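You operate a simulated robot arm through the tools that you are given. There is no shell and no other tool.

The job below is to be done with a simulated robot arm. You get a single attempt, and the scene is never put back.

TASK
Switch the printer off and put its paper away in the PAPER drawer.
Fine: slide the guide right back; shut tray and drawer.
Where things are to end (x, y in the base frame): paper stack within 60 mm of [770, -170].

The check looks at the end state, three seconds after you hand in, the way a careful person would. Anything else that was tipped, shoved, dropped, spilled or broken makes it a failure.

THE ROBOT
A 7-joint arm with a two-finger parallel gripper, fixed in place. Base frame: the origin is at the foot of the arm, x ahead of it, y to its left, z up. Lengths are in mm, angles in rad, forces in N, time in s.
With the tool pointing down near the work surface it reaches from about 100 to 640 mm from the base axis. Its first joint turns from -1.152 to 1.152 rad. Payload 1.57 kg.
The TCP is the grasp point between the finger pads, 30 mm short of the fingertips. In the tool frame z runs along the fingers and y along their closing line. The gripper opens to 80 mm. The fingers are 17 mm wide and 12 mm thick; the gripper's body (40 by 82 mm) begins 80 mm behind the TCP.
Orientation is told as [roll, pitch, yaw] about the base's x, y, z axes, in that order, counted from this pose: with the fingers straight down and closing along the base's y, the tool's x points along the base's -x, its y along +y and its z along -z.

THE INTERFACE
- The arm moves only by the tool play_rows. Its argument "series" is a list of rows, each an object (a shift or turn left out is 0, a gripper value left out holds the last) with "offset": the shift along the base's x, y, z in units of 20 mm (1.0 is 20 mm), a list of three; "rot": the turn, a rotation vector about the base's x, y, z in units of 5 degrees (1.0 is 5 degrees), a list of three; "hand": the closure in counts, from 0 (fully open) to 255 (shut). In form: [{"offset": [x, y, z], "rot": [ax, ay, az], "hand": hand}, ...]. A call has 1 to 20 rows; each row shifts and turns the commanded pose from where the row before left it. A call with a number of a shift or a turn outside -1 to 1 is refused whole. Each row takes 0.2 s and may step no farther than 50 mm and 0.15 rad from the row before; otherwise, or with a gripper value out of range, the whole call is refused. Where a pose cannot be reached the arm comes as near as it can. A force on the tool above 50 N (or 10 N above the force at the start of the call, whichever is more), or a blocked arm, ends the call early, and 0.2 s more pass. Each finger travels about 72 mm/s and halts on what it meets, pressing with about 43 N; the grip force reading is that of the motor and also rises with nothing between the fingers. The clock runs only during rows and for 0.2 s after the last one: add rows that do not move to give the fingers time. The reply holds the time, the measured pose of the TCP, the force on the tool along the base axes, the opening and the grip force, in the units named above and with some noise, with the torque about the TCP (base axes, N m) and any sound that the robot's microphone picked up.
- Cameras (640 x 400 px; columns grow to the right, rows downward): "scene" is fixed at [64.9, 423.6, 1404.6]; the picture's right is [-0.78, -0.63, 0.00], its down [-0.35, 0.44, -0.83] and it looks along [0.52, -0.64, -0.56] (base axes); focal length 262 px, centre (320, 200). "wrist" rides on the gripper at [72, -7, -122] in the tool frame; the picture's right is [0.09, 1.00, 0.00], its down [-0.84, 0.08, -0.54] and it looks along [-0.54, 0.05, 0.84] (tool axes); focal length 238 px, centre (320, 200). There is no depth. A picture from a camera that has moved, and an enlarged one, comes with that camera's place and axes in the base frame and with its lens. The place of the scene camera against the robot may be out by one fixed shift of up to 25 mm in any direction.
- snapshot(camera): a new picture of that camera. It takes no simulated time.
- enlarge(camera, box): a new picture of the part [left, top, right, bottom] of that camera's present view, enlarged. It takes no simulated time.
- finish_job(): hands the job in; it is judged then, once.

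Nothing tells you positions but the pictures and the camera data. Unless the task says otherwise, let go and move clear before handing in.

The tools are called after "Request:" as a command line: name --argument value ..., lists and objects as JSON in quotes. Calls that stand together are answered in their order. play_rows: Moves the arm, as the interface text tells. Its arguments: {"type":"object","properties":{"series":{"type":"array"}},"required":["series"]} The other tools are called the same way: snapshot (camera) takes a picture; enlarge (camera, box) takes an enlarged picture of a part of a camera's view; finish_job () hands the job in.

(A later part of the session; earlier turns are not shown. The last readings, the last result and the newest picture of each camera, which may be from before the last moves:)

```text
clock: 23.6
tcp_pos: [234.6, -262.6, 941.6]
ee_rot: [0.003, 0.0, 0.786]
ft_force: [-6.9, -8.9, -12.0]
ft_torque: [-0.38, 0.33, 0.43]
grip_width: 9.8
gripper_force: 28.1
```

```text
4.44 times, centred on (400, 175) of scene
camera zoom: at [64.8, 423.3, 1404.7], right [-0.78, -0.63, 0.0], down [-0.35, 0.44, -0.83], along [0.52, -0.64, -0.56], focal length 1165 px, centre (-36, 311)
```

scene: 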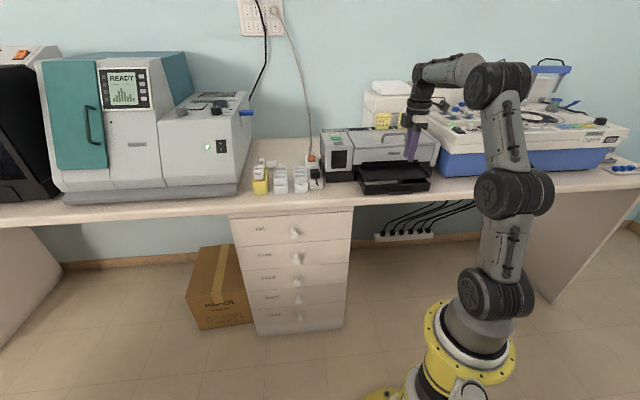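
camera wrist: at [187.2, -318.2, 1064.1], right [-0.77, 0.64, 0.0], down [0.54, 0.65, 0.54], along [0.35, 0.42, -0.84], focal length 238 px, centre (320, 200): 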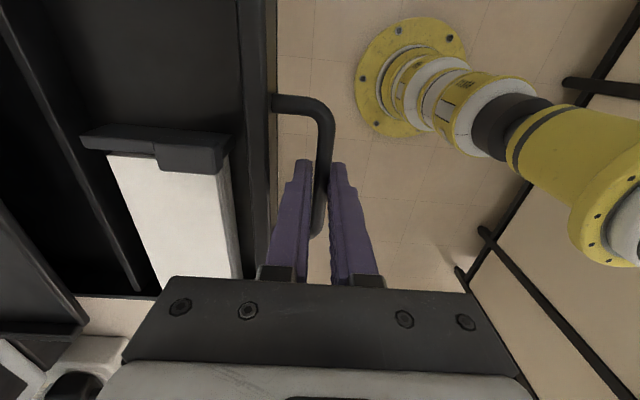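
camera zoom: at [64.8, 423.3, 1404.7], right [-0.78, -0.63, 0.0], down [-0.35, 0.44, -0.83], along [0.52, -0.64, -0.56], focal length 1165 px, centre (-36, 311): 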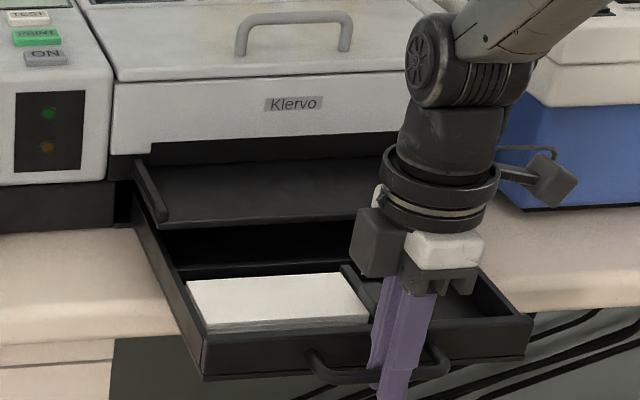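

The tray is out ~120 mm and the stack (roughly 72 mm deep by ~130 mm wide) is exposed, with a black guide overlapping its right-hand end. I'll release the handle and rise to inspect the tray from above.

Request:
play_rows --series '[{"hand": 185}, {}, {}, {"offset": [0, 0, 1]}, {"offset": [0, 0, 1]}, {"offset": [0, 0, 1]}, {"offset": [0, 0, 1]}, {"offset": [0, 0, 1]}, {"offset": [0, 0, 1]}, {"offset": [0, 0, 1]}, {"offset": [0, 0, 1]}, {}]'

Request:
snapshot --camera "wrist"

Request:
enlarge --camera "scene" --box '[350, 140, 450, 230]'

```text
clock: 26.2
tcp_pos: [234.6, -264.2, 1101.3]
ee_rot: [0.001, 0.0, 0.785]
ft_force: [0.0, 1.2, 0.7]
ft_torque: [0.03, 0.01, 0.02]
grip_width: 21.9
gripper_force: 0.0
```

```text
taken
camera wrist: at [187.3, -318.4, 1224.3], right [-0.77, 0.64, 0.0], down [0.54, 0.65, 0.54], along [0.35, 0.42, -0.84], focal length 238 px, centre (320, 200)
```

wrist: 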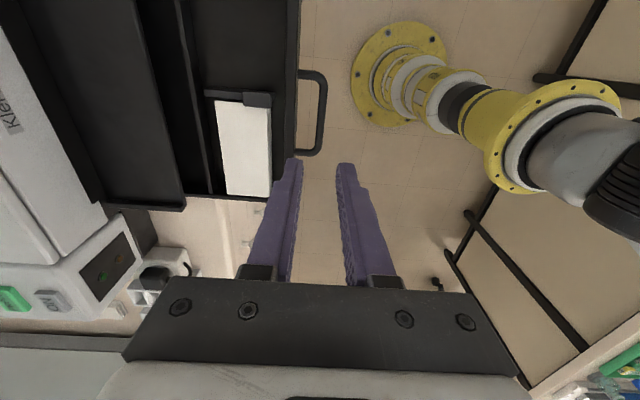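

```text
4.44 times, centred on (400, 185) of scene
camera zoom: at [64.9, 423.6, 1404.6], right [-0.78, -0.63, 0.0], down [-0.35, 0.44, -0.83], along [0.52, -0.64, -0.56], focal length 1165 px, centre (-36, 267)
```

zoom: 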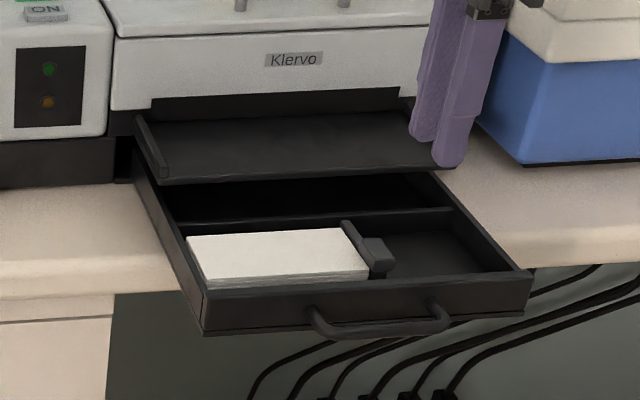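

Request:
enlarge --camera "wrist" --box '[160, 0, 340, 210]'

Request:
enlarge --camera "scene" --box '[375, 170, 475, 220]'

```text
1.90 times, centred on (250, 105) of wrist
camera zoom: at [187.3, -318.4, 1224.3], right [-0.77, 0.64, 0.0], down [0.54, 0.65, 0.54], along [0.35, 0.42, -0.84], focal length 454 px, centre (453, 381)
```

zoom: 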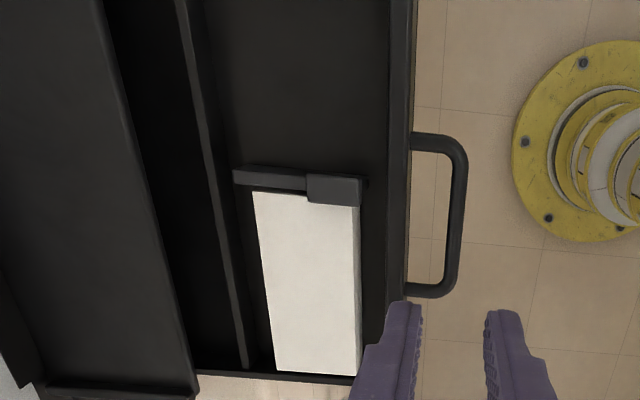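

```text
6.40 times, centred on (425, 195) of scene
camera zoom: at [64.9, 423.6, 1404.6], right [-0.78, -0.63, 0.0], down [-0.35, 0.44, -0.83], along [0.52, -0.64, -0.56], focal length 1678 px, centre (-352, 232)
```

zoom: 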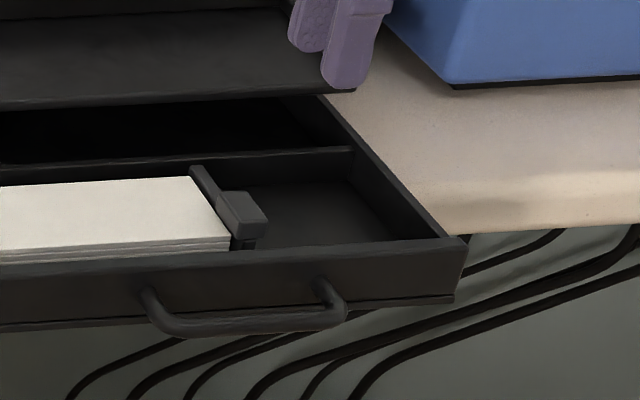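

Request:
enlarge --camera "scene" --box '[396, 184, 428, 206]'

Request:
enlarge --camera "wrist" --box '[200, 70, 290, 130]'

```text
16.00 times, centred on (412, 195) of scene
camera zoom: at [64.9, 423.6, 1404.6], right [-0.78, -0.63, 0.0], down [-0.35, 0.44, -0.83], along [0.52, -0.64, -0.56], focal length 4195 px, centre (-1152, 280)
```

zoom: 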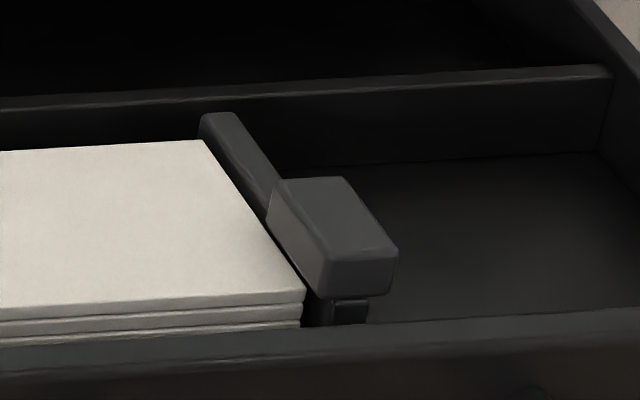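

```text
6.67 times, centred on (245, 100) of wrist
camera zoom: at [187.3, -318.4, 1224.3], right [-0.77, 0.64, 0.0], down [0.54, 0.65, 0.54], along [0.35, 0.42, -0.84], focal length 1589 px, centre (820, 867)
```

zoom: 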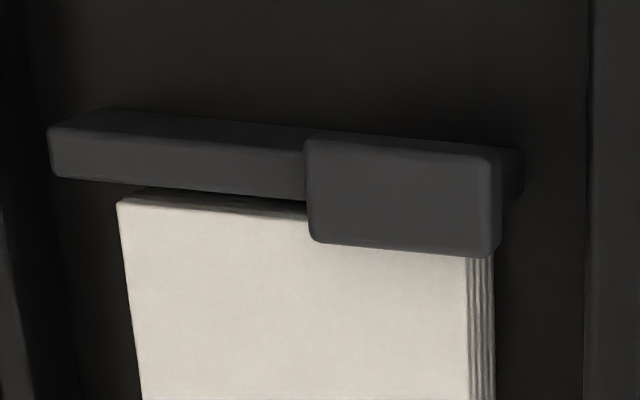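

The guide's tab overhangs the end of the stack slightly, so the guide must be slid back (toward the empty side) before lifting the paper. I'll hover over the tab with the fingers spanning it along the tray depth.

Request:
play_rows --series '[{"offset": [0.377, -0.603, -0.8], "hand": 105}, {"offset": [0.377, -0.603, -0.8]}, {"offset": [0.377, -0.603, -0.8]}, {"offset": [0.377, -0.603, -0.8]}, {"offset": [0.377, -0.603, -0.8]}, {}]'

Request:
snapshot --camera "wrist"

Request:
enlarge --camera "wrist" --box '[220, 60, 420, 185]'

Request:
enlarge --camera "scene" --box '[375, 160, 445, 210]'

```text
clock: 27.6
tcp_pos: [271.8, -323.2, 1021.8]
ee_rot: [-0.001, 0.0, 0.783]
ft_force: [0.1, -0.6, 0.7]
ft_torque: [-0.02, 0.01, -0.01]
grip_width: 47.2
gripper_force: 0.0
```

```text
taken
camera wrist: at [224.9, -378.6, 1144.2], right [-0.77, 0.64, 0.0], down [0.54, 0.65, 0.54], along [0.35, 0.42, -0.84], focal length 238 px, centre (320, 200)
```

wrist: 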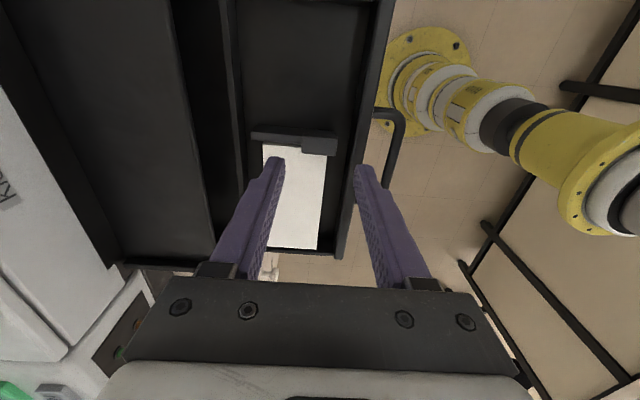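

```text
3.20 times, centred on (320, 122) of wrist
camera zoom: at [224.9, -378.6, 1144.2], right [-0.77, 0.64, 0.0], down [0.54, 0.65, 0.54], along [0.35, 0.42, -0.84], focal length 763 px, centre (320, 448)
```

zoom: 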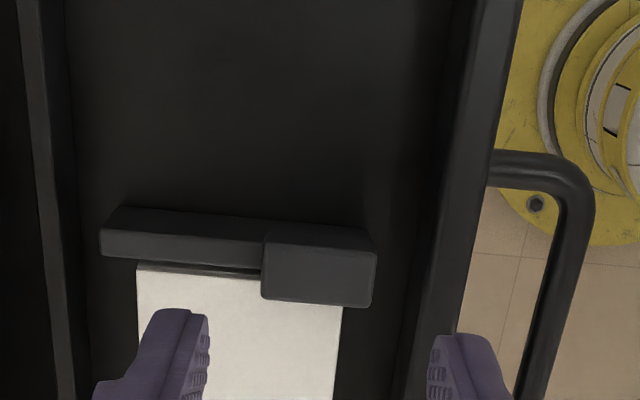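

```text
8.00 times, centred on (410, 185) of scene
camera zoom: at [64.9, 423.6, 1404.6], right [-0.78, -0.63, 0.0], down [-0.35, 0.44, -0.83], along [0.52, -0.64, -0.56], focal length 2098 px, centre (-400, 320)
```

zoom: 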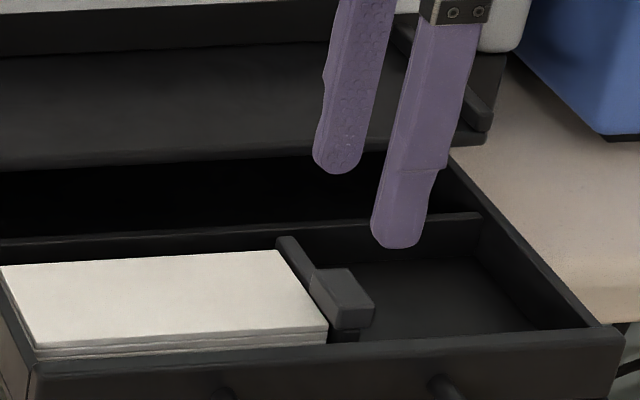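

The tab's top is at about z=950, spanning n≈406–435, u≈-44…-31 (tray coordinates), and I'm centred over it. Descending to just above tray-wall height.

Request:
play_rows --series '[{"offset": [0, 0, -0.6], "hand": 125}, {"offset": [0, 0, -0.6]}, {"offset": [0, 0, -0.5]}, {}]'

Request:
enlarge --camera "wrist" --box '[220, 80, 420, 205]'

Request:
enlarge --camera "scene" --box '[385, 170, 435, 210]'

```text
clock: 28.6
tcp_pos: [273.7, -324.8, 986.5]
ee_rot: [0.0, 0.001, 0.785]
ft_force: [0.0, -0.4, 0.2]
ft_torque: [0.02, 0.03, -0.02]
grip_width: 40.8
gripper_force: 0.1
```

```text
3.20 times, centred on (320, 142) of wrist
camera zoom: at [225.0, -378.5, 1109.3], right [-0.77, 0.64, 0.0], down [0.54, 0.65, 0.54], along [0.35, 0.42, -0.84], focal length 763 px, centre (320, 384)
```

zoom: 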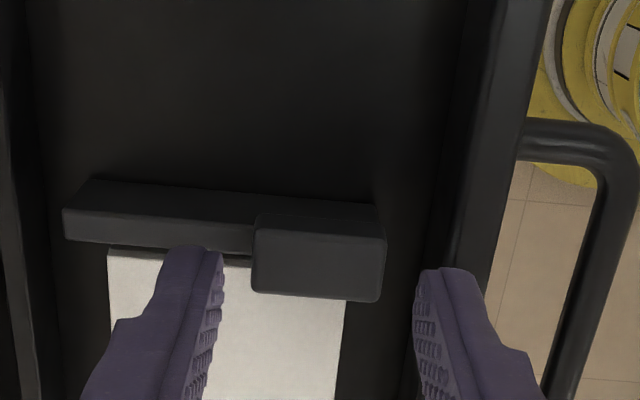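

```text
10.00 times, centred on (410, 190) of scene
camera zoom: at [64.9, 423.6, 1404.6], right [-0.78, -0.63, 0.0], down [-0.35, 0.44, -0.83], along [0.52, -0.64, -0.56], focal length 2622 px, centre (-580, 300)
```

zoom: 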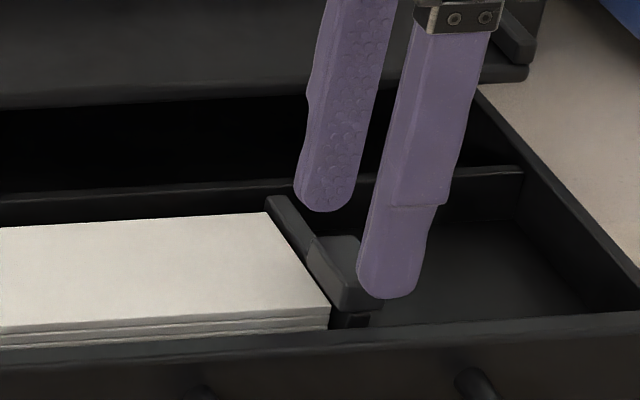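

Well centred on the tab. Descending 11 mm and closing on it.

Request:
play_rows --series '[{"offset": [0, 0, -0.3]}, {"offset": [0, 0, -0.25]}, {}, {"hand": 255}, {}, {}]'

Request:
enlarge --camera "wrist" --box '[220, 80, 420, 205]'

Request:
enlarge --camera "scene" --box '[385, 170, 435, 210]'

```text
clock: 30.0
tcp_pos: [271.6, -323.5, 976.9]
ee_rot: [0.0, 0.001, 0.784]
ft_force: [-1.1, 1.1, 1.0]
ft_torque: [-0.04, 0.06, 0.0]
grip_width: 29.3
gripper_force: 39.6
```

```text
3.20 times, centred on (320, 142) of wrist
camera zoom: at [224.6, -379.0, 1098.5], right [-0.77, 0.64, 0.0], down [0.54, 0.65, 0.54], along [0.35, 0.42, -0.84], focal length 763 px, centre (320, 384)
```

zoom: 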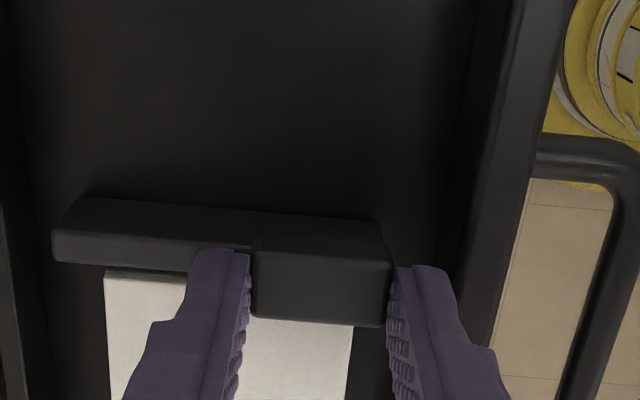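

```text
10.00 times, centred on (410, 190) of scene
camera zoom: at [64.9, 423.6, 1404.6], right [-0.78, -0.63, 0.0], down [-0.35, 0.44, -0.83], along [0.52, -0.64, -0.56], focal length 2622 px, centre (-580, 300)
```

zoom: 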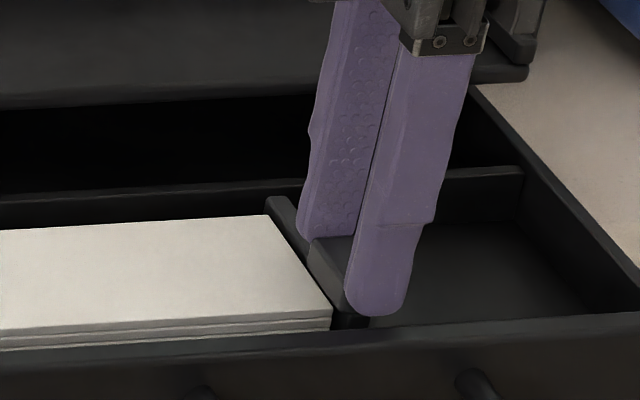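

The tab is gripped (29.3 mm). Sliding it toward the empty side (‑u direction).

Request:
play_rows --series '[{"offset": [-0.3, -0.3, 0]}, {"offset": [-0.4, -0.4, 0]}, {"offset": [-0.4, -0.4, 0]}, {"offset": [-0.4, -0.4, 0]}, {}]'

Request:
enlarge --camera "wrist" --box '[180, 40, 460, 215]'

Request:
enlarge --camera "scene" --box '[375, 160, 445, 210]'

```text
clock: 31.2
tcp_pos: [241.8, -354.6, 976.2]
ee_rot: [0.001, 0.0, 0.785]
ft_force: [-1.1, 0.3, -0.2]
ft_torque: [0.38, -0.11, 0.04]
grip_width: 29.4
gripper_force: 38.9
```

```text
2.29 times, centred on (320, 128) of wrist
camera zoom: at [194.8, -409.6, 1098.5], right [-0.77, 0.64, 0.0], down [0.54, 0.65, 0.54], along [0.35, 0.42, -0.84], focal length 545 px, centre (320, 366)
```

zoom: 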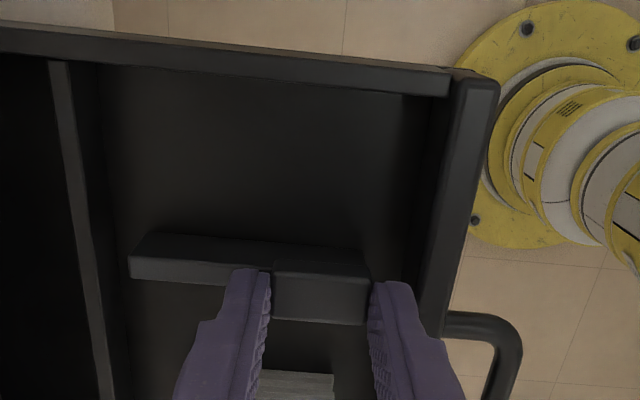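

```text
8.00 times, centred on (410, 185) of scene
camera zoom: at [64.9, 423.6, 1404.6], right [-0.78, -0.63, 0.0], down [-0.35, 0.44, -0.83], along [0.52, -0.64, -0.56], focal length 2098 px, centre (-400, 320)
```

zoom: 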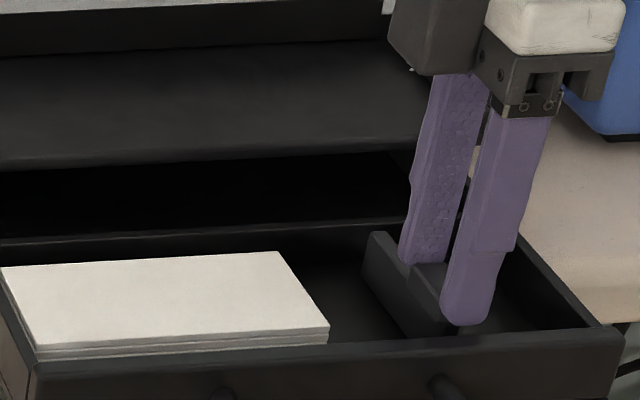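

The guide slides freely. Continuing toward its stop in smaller steps.

Request:
play_rows --series '[{"offset": [-0.3, -0.3, 0]}, {"offset": [-0.3, -0.3, 0]}, {"offset": [-0.3, -0.3, 0]}, {}]'

Request:
enlarge --camera "wrist" --box '[180, 40, 460, 215]'

Request:
enlarge --camera "scene" --box '[375, 160, 445, 210]'

```text
clock: 32.2
tcp_pos: [223.6, -372.4, 976.9]
ee_rot: [0.004, 0.001, 0.786]
ft_force: [0.1, 0.2, -12.6]
ft_torque: [0.0, 0.03, 0.06]
grip_width: 29.2
gripper_force: 38.8
```

```text
2.29 times, centred on (320, 128) of wrist
camera zoom: at [176.9, -427.2, 1098.5], right [-0.77, 0.64, 0.0], down [0.54, 0.65, 0.54], along [0.34, 0.42, -0.84], focal length 545 px, centre (320, 366)
```

zoom: 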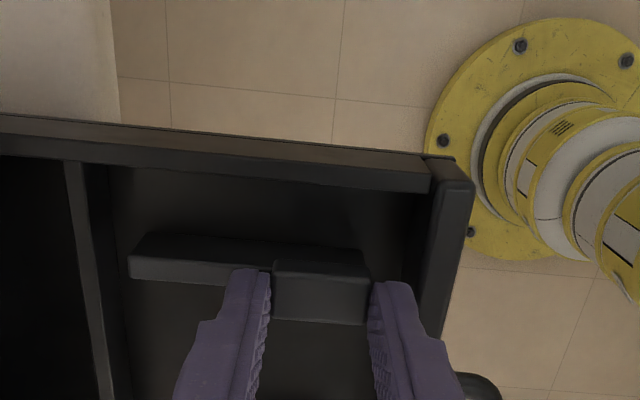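

```text
8.00 times, centred on (410, 185) of scene
camera zoom: at [65.0, 423.5, 1404.6], right [-0.78, -0.63, 0.0], down [-0.35, 0.44, -0.83], along [0.52, -0.64, -0.56], focal length 2098 px, centre (-400, 320)
```

zoom: 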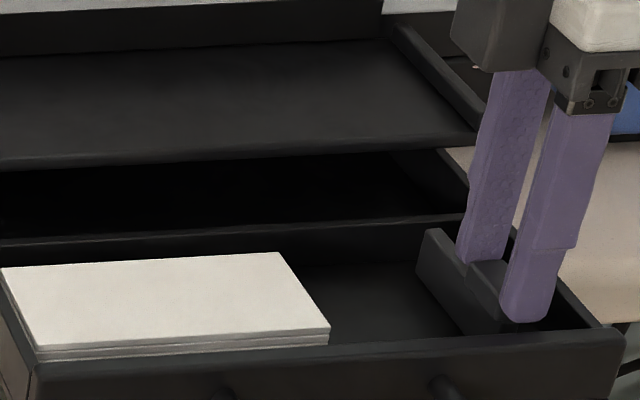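

Request:
play_rows --series '[{"offset": [-0.2, -0.2, 0]}, {"offset": [-0.2, -0.2, 0]}, {}]'

Request:
enlarge --camera "wrist" --box '[180, 40, 460, 215]'

Request:
enlarge --camera "scene" --box '[375, 160, 445, 210]'

```text
clock: 33.0
tcp_pos: [215.2, -380.3, 977.0]
ee_rot: [0.003, -0.003, 0.786]
ft_force: [-1.0, 1.1, -15.0]
ft_torque: [0.33, -0.07, 0.06]
grip_width: 29.3
gripper_force: 38.7
```

```text
2.29 times, centred on (320, 128) of wrist
camera zoom: at [168.9, -435.7, 1098.5], right [-0.77, 0.64, 0.0], down [0.54, 0.65, 0.54], along [0.35, 0.42, -0.84], focal length 545 px, centre (320, 366)
```

zoom: 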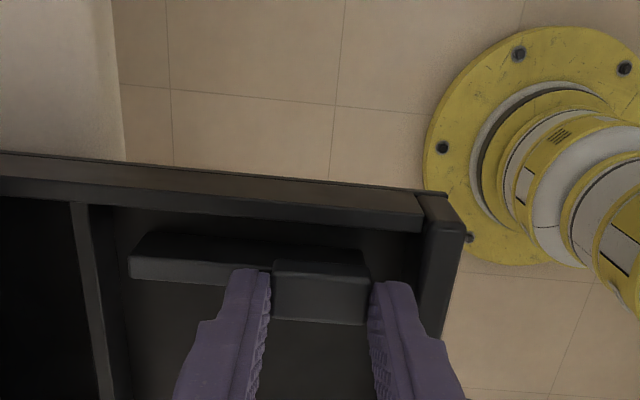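

```text
8.00 times, centred on (410, 185) of scene
camera zoom: at [65.0, 423.4, 1404.6], right [-0.78, -0.63, 0.0], down [-0.35, 0.44, -0.83], along [0.52, -0.64, -0.56], focal length 2098 px, centre (-400, 320)
```

zoom: 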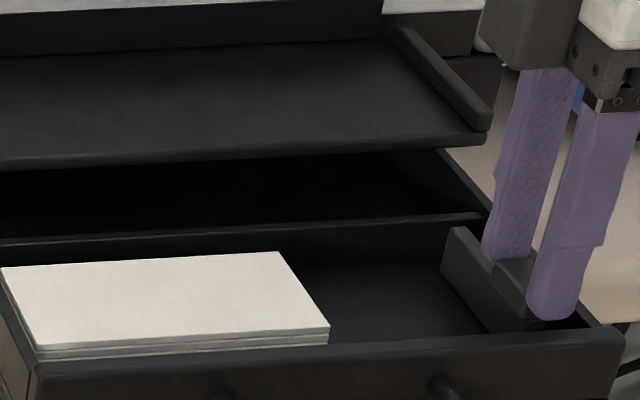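

Request:
play_rows --series '[{"offset": [-0.15, -0.15, 0]}, {"offset": [-0.15, -0.15, 0]}, {}]'

Request:
enlarge --camera "wrist" --box '[180, 40, 460, 215]'

Request:
enlarge --camera "scene" --box '[375, 160, 445, 210]'

```text
clock: 33.8
tcp_pos: [210.5, -385.8, 976.3]
ee_rot: [0.003, -0.001, 0.786]
ft_force: [7.4, 8.1, -16.6]
ft_torque: [-0.01, -0.01, 0.04]
grip_width: 29.2
gripper_force: 39.2
```

```text
2.29 times, centred on (320, 128) of wrist
camera zoom: at [163.7, -441.1, 1098.4], right [-0.77, 0.64, 0.0], down [0.54, 0.65, 0.54], along [0.35, 0.42, -0.84], focal length 545 px, centre (320, 366)
```

zoom: 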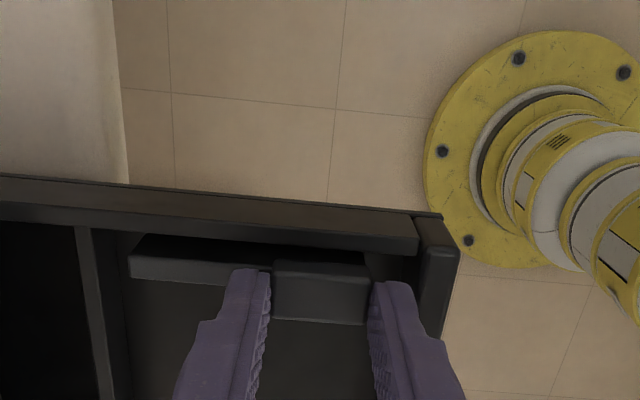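

```text
8.00 times, centred on (410, 185) of scene
camera zoom: at [65.2, 423.6, 1404.6], right [-0.78, -0.63, 0.0], down [-0.35, 0.44, -0.83], along [0.52, -0.64, -0.56], focal length 2098 px, centre (-400, 320)
```

zoom: 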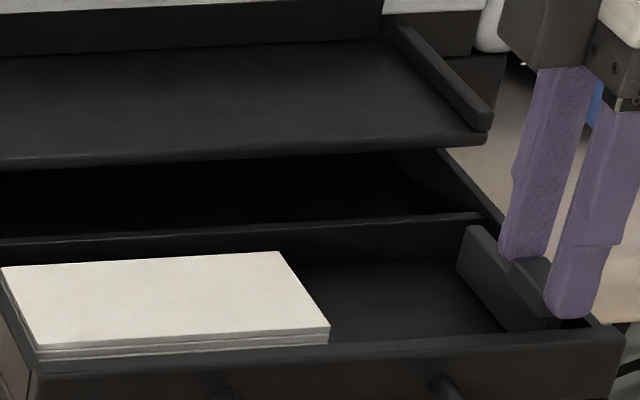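

Request:
play_rows --series '[{"offset": [-0.12, -0.12, 0]}, {}]'

```text
clock: 34.4
tcp_pos: [210.6, -386.8, 975.8]
ee_rot: [-0.001, -0.006, 0.783]
ft_force: [22.0, 23.8, -8.7]
ft_torque: [0.46, -0.26, -0.01]
grip_width: 29.0
gripper_force: 38.7
```

The guide is hard against its stop (force rose to ~32 N). I'll relax, release the tab, and rise.

Request:
play_rows --series '[{"offset": [0.12, 0.12, 0]}, {"offset": [0.03, 0.03, 0], "hand": 125}, {}, {}, {"offset": [0, 0, 1]}, {"offset": [0, 0, 1]}, {"offset": [0, 0, 1]}, {"offset": [0, 0, 1]}, {"offset": [0, 0, 1]}, {"offset": [0, 0, 1]}, {}]'

Request:
snapshot --camera "wrist"

Request:
enlarge --camera "scene" --box '[350, 140, 450, 230]'

```text
clock: 36.8
tcp_pos: [211.4, -385.4, 1098.3]
ee_rot: [-0.001, 0.0, 0.784]
ft_force: [-0.1, 1.0, -0.4]
ft_torque: [0.04, 0.0, 0.01]
grip_width: 40.9
gripper_force: 0.1
```

```text
taken
camera wrist: at [164.0, -439.4, 1220.1], right [-0.77, 0.64, 0.0], down [0.54, 0.65, 0.54], along [0.35, 0.42, -0.84], focal length 238 px, centre (320, 200)
```

wrist: 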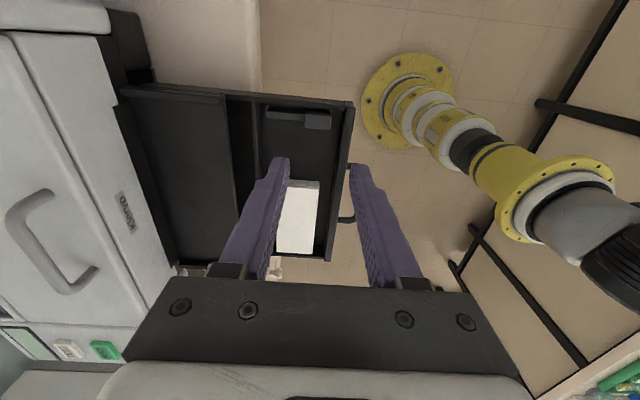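

```text
4.44 times, centred on (400, 185) of scene
camera zoom: at [64.9, 423.6, 1404.6], right [-0.78, -0.63, 0.0], down [-0.35, 0.44, -0.83], along [0.52, -0.64, -0.56], focal length 1165 px, centre (-36, 267)
```

zoom: 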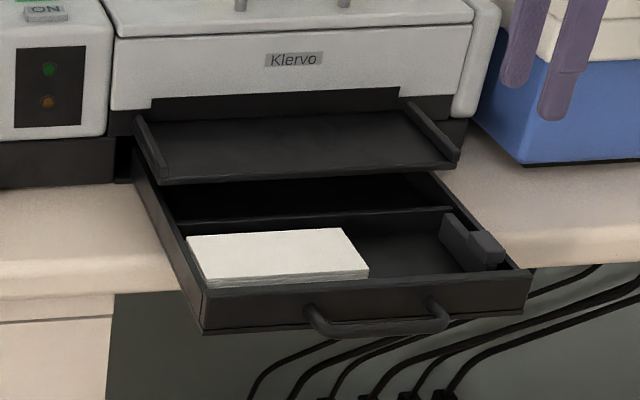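

The guide is fully back against the tray's far side; paper undisturbed. Now I'll rotate the tool back and travel toward the drawer cabinet.

Request:
play_rows --series '[{"offset": [0.45, 0.95, 0], "rot": [0, 0, -1]}, {"offset": [0.45, 0.95, 0], "rot": [0, 0, -1]}, {"offset": [0.45, 0.95, 0], "rot": [0, 0, -1]}, {"offset": [0.45, 0.95, 0], "rot": [0, 0, -1]}, {"offset": [0.45, 0.95, 0], "rot": [0, 0, -1]}, {"offset": [0.45, 0.95, 0], "rot": [0, 0, -1]}, {"offset": [0.45, 0.95, 0], "rot": [0, 0, -1]}, {"offset": [0.45, 0.95, 0], "rot": [0, 0, -1]}, {"offset": [0.45, 0.95, 0], "rot": [0, 0, -1]}, {"offset": [0.45, 0.95, 0], "rot": [0, 0, -1]}, {"offset": [0.45, 0.95, 0], "rot": [0, 0, -1]}, {"offset": [0.45, 0.95, 0], "rot": [0, 0, -1]}, {"offset": [0.45, 0.95, 0], "rot": [0, 0, -1]}, {"offset": [0.45, 0.95, 0], "rot": [0, 0, -1]}, {"offset": [0.45, 0.95, 0], "rot": [0, 0, -1]}, {"offset": [0.45, 0.95, 0], "rot": [0, 0, -1]}, {"offset": [0.45, 0.95, 0], "rot": [0, 0, -1]}, {"offset": [0.45, 0.95, 0], "rot": [0, 0, -1]}, {}]'

Request:
snapshot --camera "wrist"

Request:
snapshot --camera "scene"

```text
clock: 40.8
tcp_pos: [373.0, -42.5, 1096.2]
ee_rot: [-0.001, -0.001, -0.787]
ft_force: [-0.1, -0.1, -0.8]
ft_torque: [-0.01, -0.03, 0.0]
grip_width: 40.9
gripper_force: 0.0
```

```text
taken
camera wrist: at [315.6, 4.5, 1218.6], right [0.64, 0.77, 0.0], down [0.65, -0.54, 0.54], along [0.42, -0.35, -0.84], focal length 238 px, centre (320, 200)
```

wrist: 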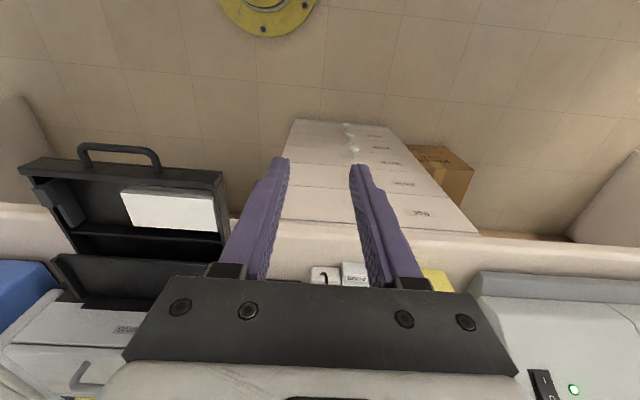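

```text
taken
```

scene: 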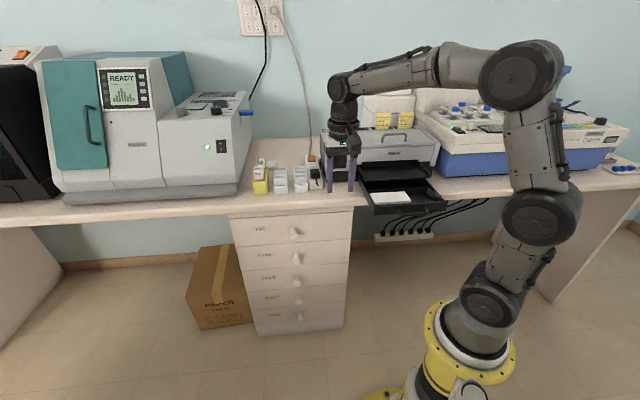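

Request:
play_rows --series '[{"offset": [0.2, 0.7, -0.9], "rot": [-0.707, -0.707, 0]}, {"offset": [0.2, 0.7, -0.9], "rot": [-0.707, -0.707, 0]}, {"offset": [0.2, 0.7, -0.9], "rot": [-0.707, -0.707, 0]}, {"offset": [0.2, 0.7, -0.9], "rot": [-0.707, -0.707, 0]}, {"offset": [0.2, 0.7, -0.9], "rot": [-0.707, -0.707, 0]}, {"offset": [0.2, 0.7, -0.9], "rot": [-0.707, -0.707, 0]}, {"offset": [0.2, 0.7, -0.9], "rot": [-0.707, -0.707, 0]}, {"offset": [0.2, 0.7, -0.9], "rot": [-0.707, -0.707, 0]}, {"offset": [0.2, 0.7, -0.9], "rot": [-0.707, -0.707, 0]}, {"offset": [0, 0, -1]}, {"offset": [0, 0, -1]}, {"offset": [0, 0, -1]}, {"offset": [0, 0, -1]}, {"offset": [0, 0, -1]}, {}]'

Request:
snapshot --camera "wrist"

Request:
snapshot --camera "scene"

```text
clock: 44.0
tcp_pos: [407.8, 82.9, 833.9]
ee_rot: [-0.002, -0.783, -0.786]
ft_force: [0.4, 0.1, 0.2]
ft_torque: [-0.02, 0.01, 0.0]
grip_width: 40.7
gripper_force: 0.1
```

```text
taken
camera wrist: at [306.2, 174.8, 869.7], right [0.66, 0.75, -0.06], down [0.2, -0.09, 0.97], along [0.73, -0.65, -0.21], focal length 238 px, centre (320, 200)
```

wrist: 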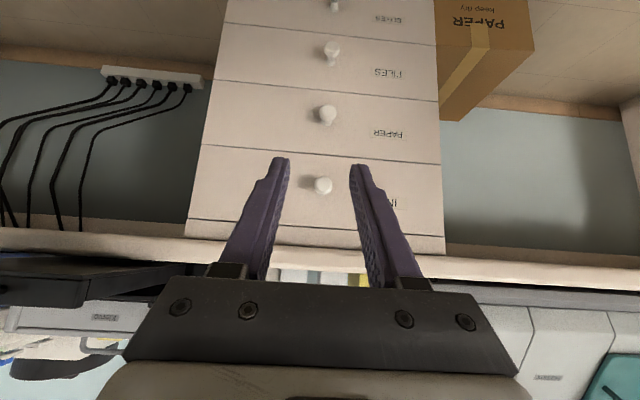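

```text
taken
```

scene: 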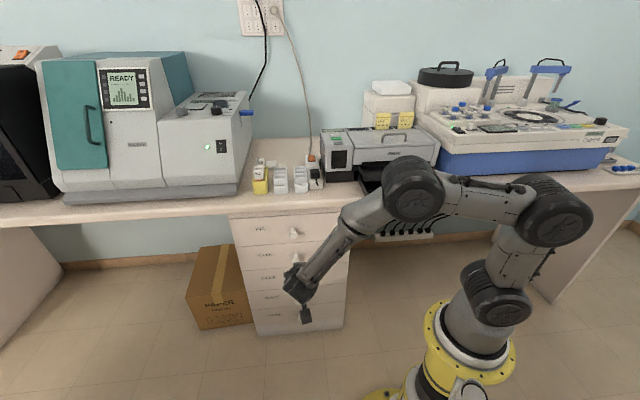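

The wrist now faces the cabinet; the PAPER knob (second row) is at about [611,-92,612]. Zooming in to refine it.

Request:
enlarge --camera "wrist" --box '[270, 30, 430, 200]'

Request:
enlarge --camera "wrist" --box '[0, 230, 200, 340]'

Request:
enlarge --camera "scene" --box '[220, 130, 480, 340]'

```text
2.35 times, centred on (350, 115) of wrist
camera zoom: at [306.2, 174.8, 869.7], right [0.66, 0.75, -0.06], down [0.2, -0.09, 0.97], along [0.73, -0.65, -0.21], focal length 561 px, centre (249, 400)
```

zoom: 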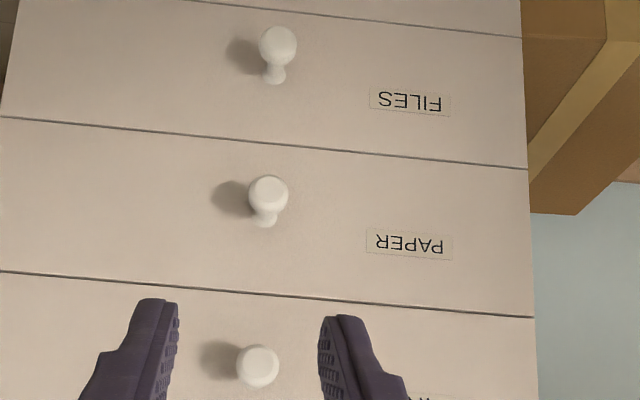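

```text
3.20 times, centred on (100, 285) of wrist
camera zoom: at [306.2, 174.8, 869.7], right [0.66, 0.75, -0.06], down [0.2, -0.09, 0.97], along [0.73, -0.65, -0.21], focal length 763 px, centre (1024, -72)
```

zoom: 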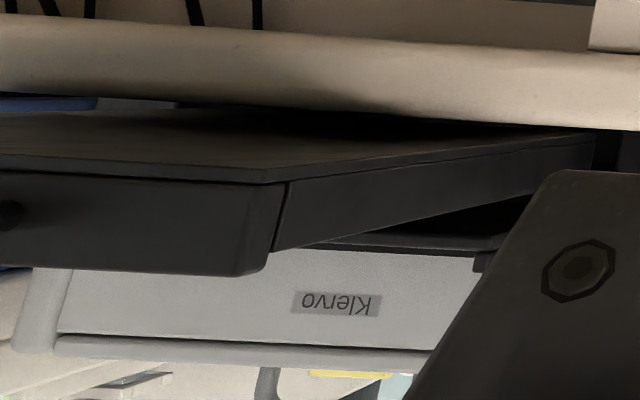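

```text
1.90 times, centred on (350, 235) of scene
camera zoom: at [64.9, 423.6, 1404.6], right [-0.78, -0.63, 0.0], down [-0.35, 0.44, -0.83], along [0.52, -0.64, -0.56], focal length 499 px, centre (263, 133)
```

zoom: 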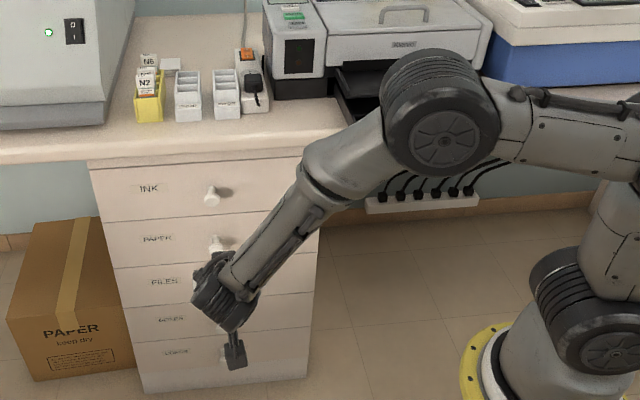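

Knob head centre ≈ [614,-94,610], about 30 mm across. I'll move to a pre-grasp point along the 45° approach line with fingers opened to ~60 mm.

Request:
play_rows --series '[{"offset": [0.727, -0.595, -0.695], "hand": 60}, {"offset": [0.727, -0.595, -0.695]}, {"offset": [0.727, -0.595, -0.695]}, {"offset": [0.727, -0.595, -0.695]}, {"offset": [0.727, -0.595, -0.695]}, {"offset": [0.727, -0.595, -0.695]}, {"offset": [0.727, -0.595, -0.695]}, {"offset": [0.727, -0.595, -0.695]}, {"offset": [0.727, -0.595, -0.695]}, {"offset": [0.727, -0.595, -0.695]}, {"offset": [0.727, -0.595, -0.695]}, {}]'

Request:
snapshot --camera "wrist"

Request:
snapshot --camera "scene"

```text
clock: 46.6
tcp_pos: [568.1, -48.9, 680.4]
ee_rot: [0.001, -0.784, -0.785]
ft_force: [-0.9, 0.2, 0.1]
ft_torque: [-0.03, 0.02, 0.02]
grip_width: 61.2
gripper_force: 0.1
```

```text
taken
camera wrist: at [465.8, 43.2, 716.7], right [0.66, 0.75, -0.06], down [0.2, -0.09, 0.97], along [0.73, -0.65, -0.21], focal length 238 px, centre (320, 200)
```

wrist: 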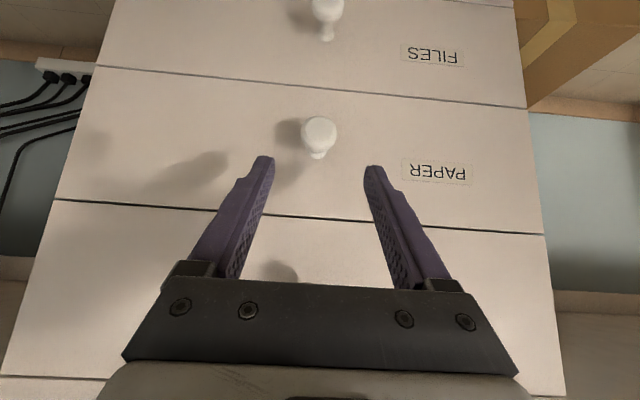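

```text
taken
```

scene: 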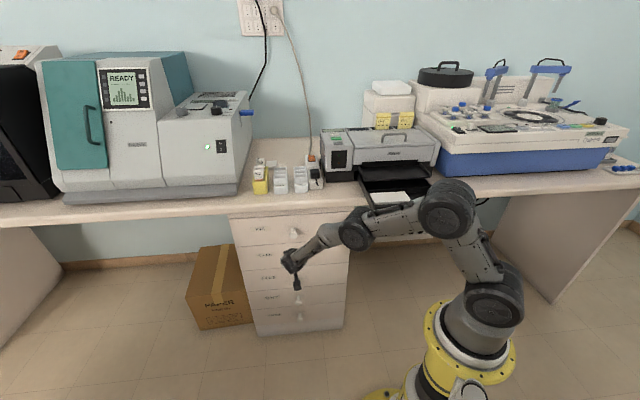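

Knob is centred between the fingers. Advancing along the tool axis.

Request:
play_rows --series '[{"offset": [0.5, -0.5, -0.72]}, {"offset": [0.5, -0.5, -0.72]}, {"offset": [0.5, -0.5, -0.72]}, {"offset": [0.5, -0.5, -0.72]}, {"offset": [0.25, -0.25, -0.36]}, {}]'

Request:
snapshot --camera "wrist"

Request:
enlarge --camera "scene" --box '[240, 210, 350, 310]'

```text
clock: 48.0
tcp_pos: [612.5, -92.1, 614.2]
ee_rot: [-0.002, -0.782, -0.783]
ft_force: [-21.9, 24.0, 15.7]
ft_torque: [-0.22, 0.39, -1.01]
grip_width: 59.3
gripper_force: 0.1
```

```text
taken
camera wrist: at [509.9, 1.1, 651.0], right [0.66, 0.75, -0.07], down [0.21, -0.1, 0.97], along [0.73, -0.65, -0.22], focal length 238 px, centre (320, 200)
```

wrist: 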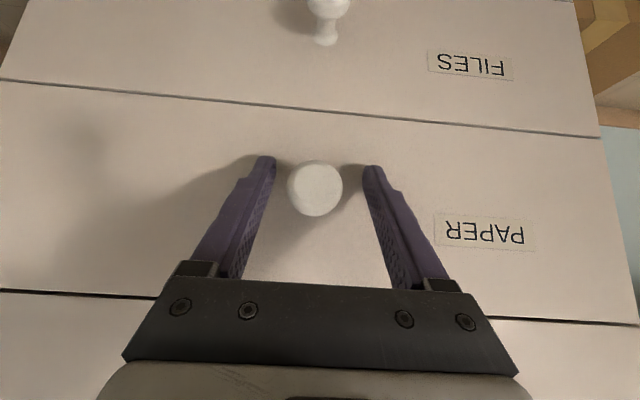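

```text
4.00 times, centred on (295, 260) of scene
camera zoom: at [64.2, 424.1, 1404.4], right [-0.78, -0.63, 0.0], down [-0.35, 0.44, -0.83], along [0.52, -0.64, -0.56], focal length 1049 px, centre (420, -40)
```

zoom: 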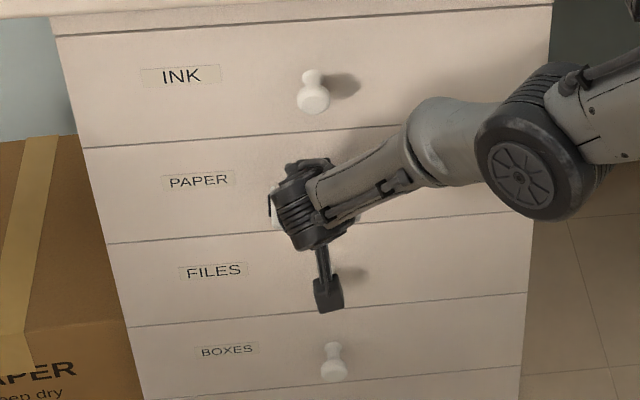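

The fingertips just touched the drawer face (32 N), so the face is at n≈525. Backing off 7 mm and closing on the knob.

Request:
play_rows --series '[{"offset": [-0.25, 0.25, -0.1]}, {}, {"hand": 255}, {}, {}, {}]'

Request:
snapshot --camera "wrist"

```text
clock: 49.4
tcp_pos: [607.0, -90.9, 614.0]
ee_rot: [-0.005, -0.782, -0.786]
ft_force: [-13.8, -15.8, 12.5]
ft_torque: [0.3, 0.03, 0.26]
grip_width: 31.7
gripper_force: 40.2
```

```text
taken
camera wrist: at [505.8, 2.0, 650.4], right [0.66, 0.75, -0.07], down [0.2, -0.09, 0.97], along [0.72, -0.66, -0.21], focal length 238 px, centre (320, 200)
```

wrist: 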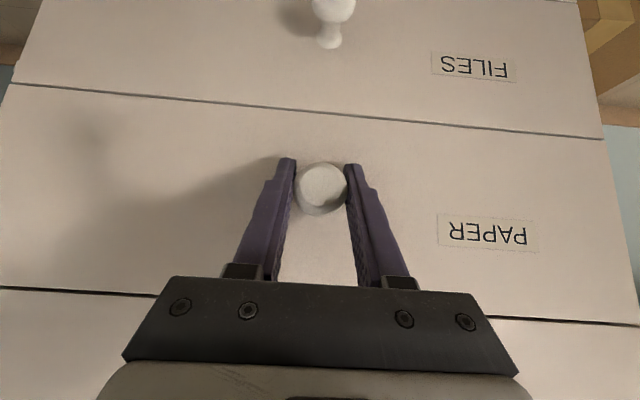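

Knob gripped (31.7 mm). Pulling the drawer open, easing the small sideways offset.

Request:
play_rows --series '[{"offset": [-0.27, 0.13, -0.03]}, {"offset": [-0.4, 0.4, 0]}, {"offset": [-0.5, 0.5, 0]}, {"offset": [-0.5, 0.5, 0]}, {}]'

Request:
snapshot --camera "wrist"

Request:
enlarge --camera "scene" --box '[220, 190, 360, 320]'

```text
clock: 50.6
tcp_pos: [573.5, -56.5, 614.8]
ee_rot: [0.0, -0.786, -0.783]
ft_force: [-8.9, -7.7, 8.5]
ft_torque: [-0.45, -0.21, 0.09]
grip_width: 31.3
gripper_force: 40.2
```

```text
taken
camera wrist: at [471.6, 35.1, 650.5], right [0.66, 0.75, -0.07], down [0.2, -0.09, 0.97], along [0.72, -0.66, -0.21], focal length 238 px, centre (320, 200)
```

wrist: 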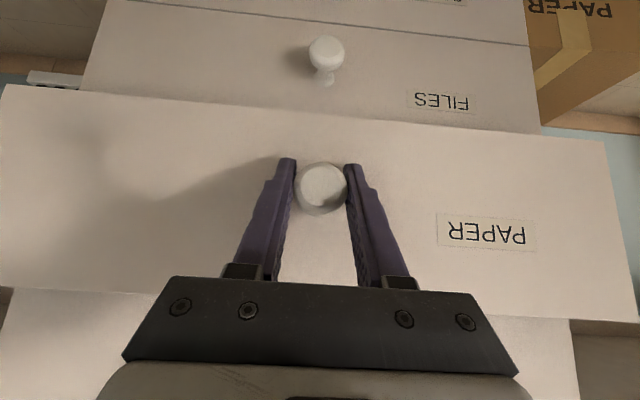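

```text
3.08 times, centred on (290, 255) of scene
camera zoom: at [64.6, 423.5, 1404.6], right [-0.78, -0.63, 0.0], down [-0.35, 0.44, -0.83], along [0.52, -0.64, -0.56], focal length 807 px, centre (412, 31)
```

zoom: 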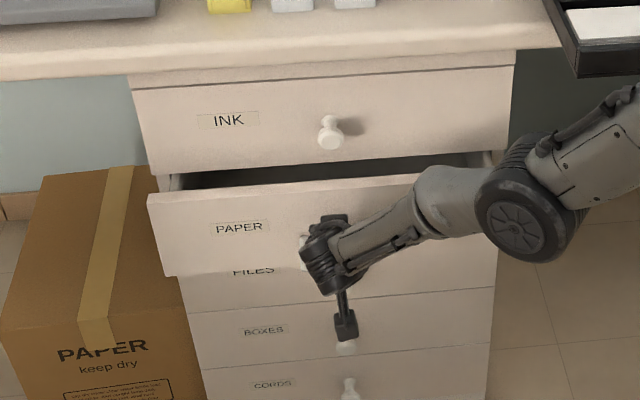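

The drawer is opening smoothly. Continuing while watching the arm's clearance from the tray.

Request:
play_rows --series '[{"offset": [-0.53, 0.47, -0.02]}, {"offset": [-0.53, 0.47, -0.02]}, {"offset": [-0.53, 0.47, -0.02]}, {"offset": [-0.5, 0.5, 0]}, {}]'

Request:
snapshot --camera "scene"

Request:
snapshot --camera "wrist"

```text
clock: 51.8
tcp_pos: [534.5, -17.2, 614.4]
ee_rot: [0.004, -0.785, -0.787]
ft_force: [-1.4, -1.8, 9.3]
ft_torque: [-0.15, -0.18, 0.1]
grip_width: 31.5
gripper_force: 40.1
```

```text
taken
```

scene: 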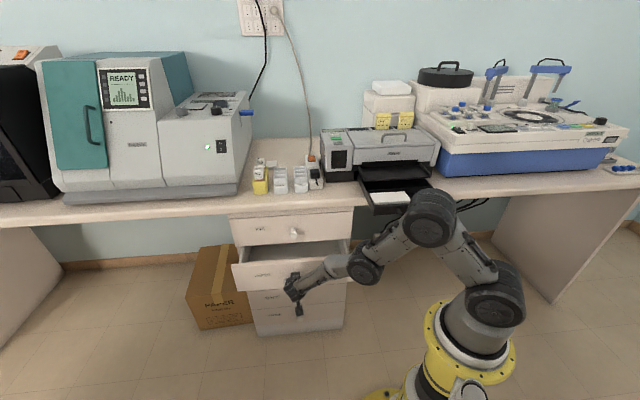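

```text
taken
camera wrist: at [431.1, 75.1, 650.3], right [0.66, 0.75, -0.06], down [0.2, -0.09, 0.98], along [0.73, -0.65, -0.21], focal length 238 px, centre (320, 200)
```

wrist: 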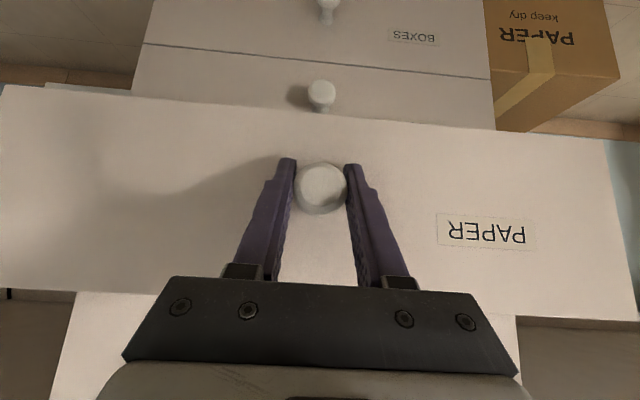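

Request:
play_rows --series '[{"offset": [-0.5, 0.5, 0]}, {"offset": [-0.5, 0.5, 0]}, {"offset": [-0.5, 0.5, 0]}, {"offset": [-0.5, 0.5, 0]}, {"offset": [-0.5, 0.5, 0]}, {}]'

Request:
snapshot --camera "scene"

```text
clock: 53.2
tcp_pos: [485.5, 31.3, 613.2]
ee_rot: [0.004, -0.789, -0.79]
ft_force: [-0.3, -0.5, 29.9]
ft_torque: [-0.21, -0.39, -0.04]
grip_width: 31.4
gripper_force: 40.2
```

```text
taken
```

scene: 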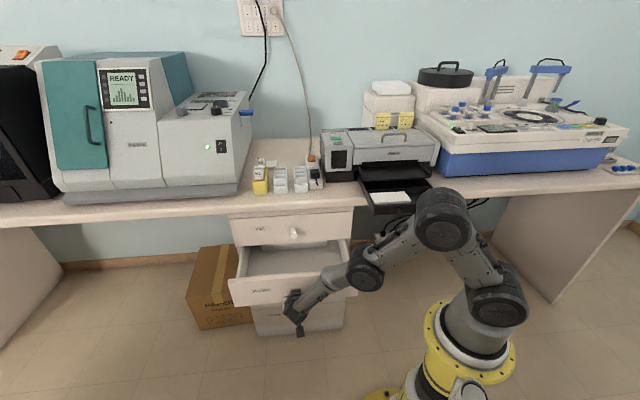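

Request:
play_rows --series '[{"offset": [-0.3, 0.3, 0.1]}, {"offset": [-0.5, 0.5, 0.03]}, {"offset": [-0.5, 0.5, 0]}, {"offset": [-0.5, 0.5, 0]}, {}]'

Request:
snapshot --camera "scene"

Request:
enlarge --camera "scene" --box '[210, 220, 370, 330]'

```text
clock: 54.4
tcp_pos: [446.5, 69.1, 615.4]
ee_rot: [0.004, -0.777, -0.785]
ft_force: [19.4, 20.1, -23.4]
ft_torque: [-0.72, -0.5, -0.02]
grip_width: 31.4
gripper_force: 40.1
```

```text
taken
```

scene: 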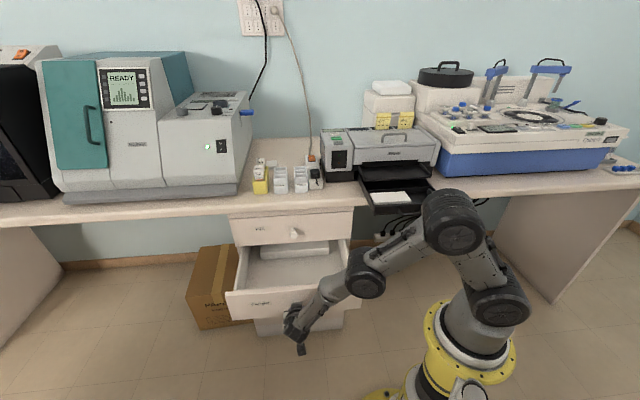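

```text
3.64 times, centred on (290, 275) of scene
camera zoom: at [65.5, 424.0, 1404.4], right [-0.78, -0.63, 0.0], down [-0.35, 0.44, -0.83], along [0.52, -0.64, -0.56], focal length 953 px, centre (429, -73)
```

zoom: 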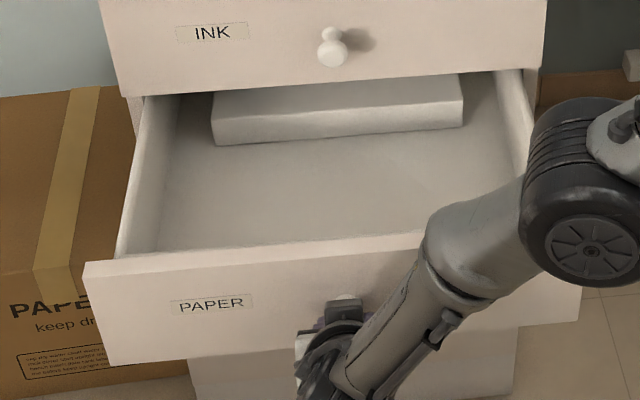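

The drawer shows a white block at its back and a clear floor in front. I'll correct the small sideways/vertical misalignment and pull out a little further.

Request:
play_rows --series '[{"offset": [0.08, 0.08, -0.06]}, {"offset": [-0.4, 0.4, 0]}, {"offset": [-0.4, 0.4, 0]}, {}]'

Request:
enlarge --camera "scene" --box '[210, 220, 370, 330]'

```text
clock: 55.4
tcp_pos: [431.7, 84.3, 613.7]
ee_rot: [-0.003, -0.788, -0.787]
ft_force: [1.4, 1.1, 12.4]
ft_torque: [0.28, 0.18, -0.2]
grip_width: 31.7
gripper_force: 39.7
```

```text
3.64 times, centred on (290, 275) of scene
camera zoom: at [64.8, 423.6, 1404.6], right [-0.78, -0.63, 0.0], down [-0.35, 0.44, -0.83], along [0.52, -0.64, -0.56], focal length 953 px, centre (429, -73)
```

zoom: 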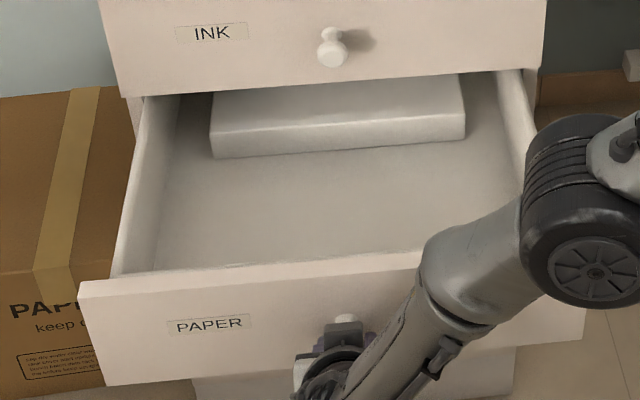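

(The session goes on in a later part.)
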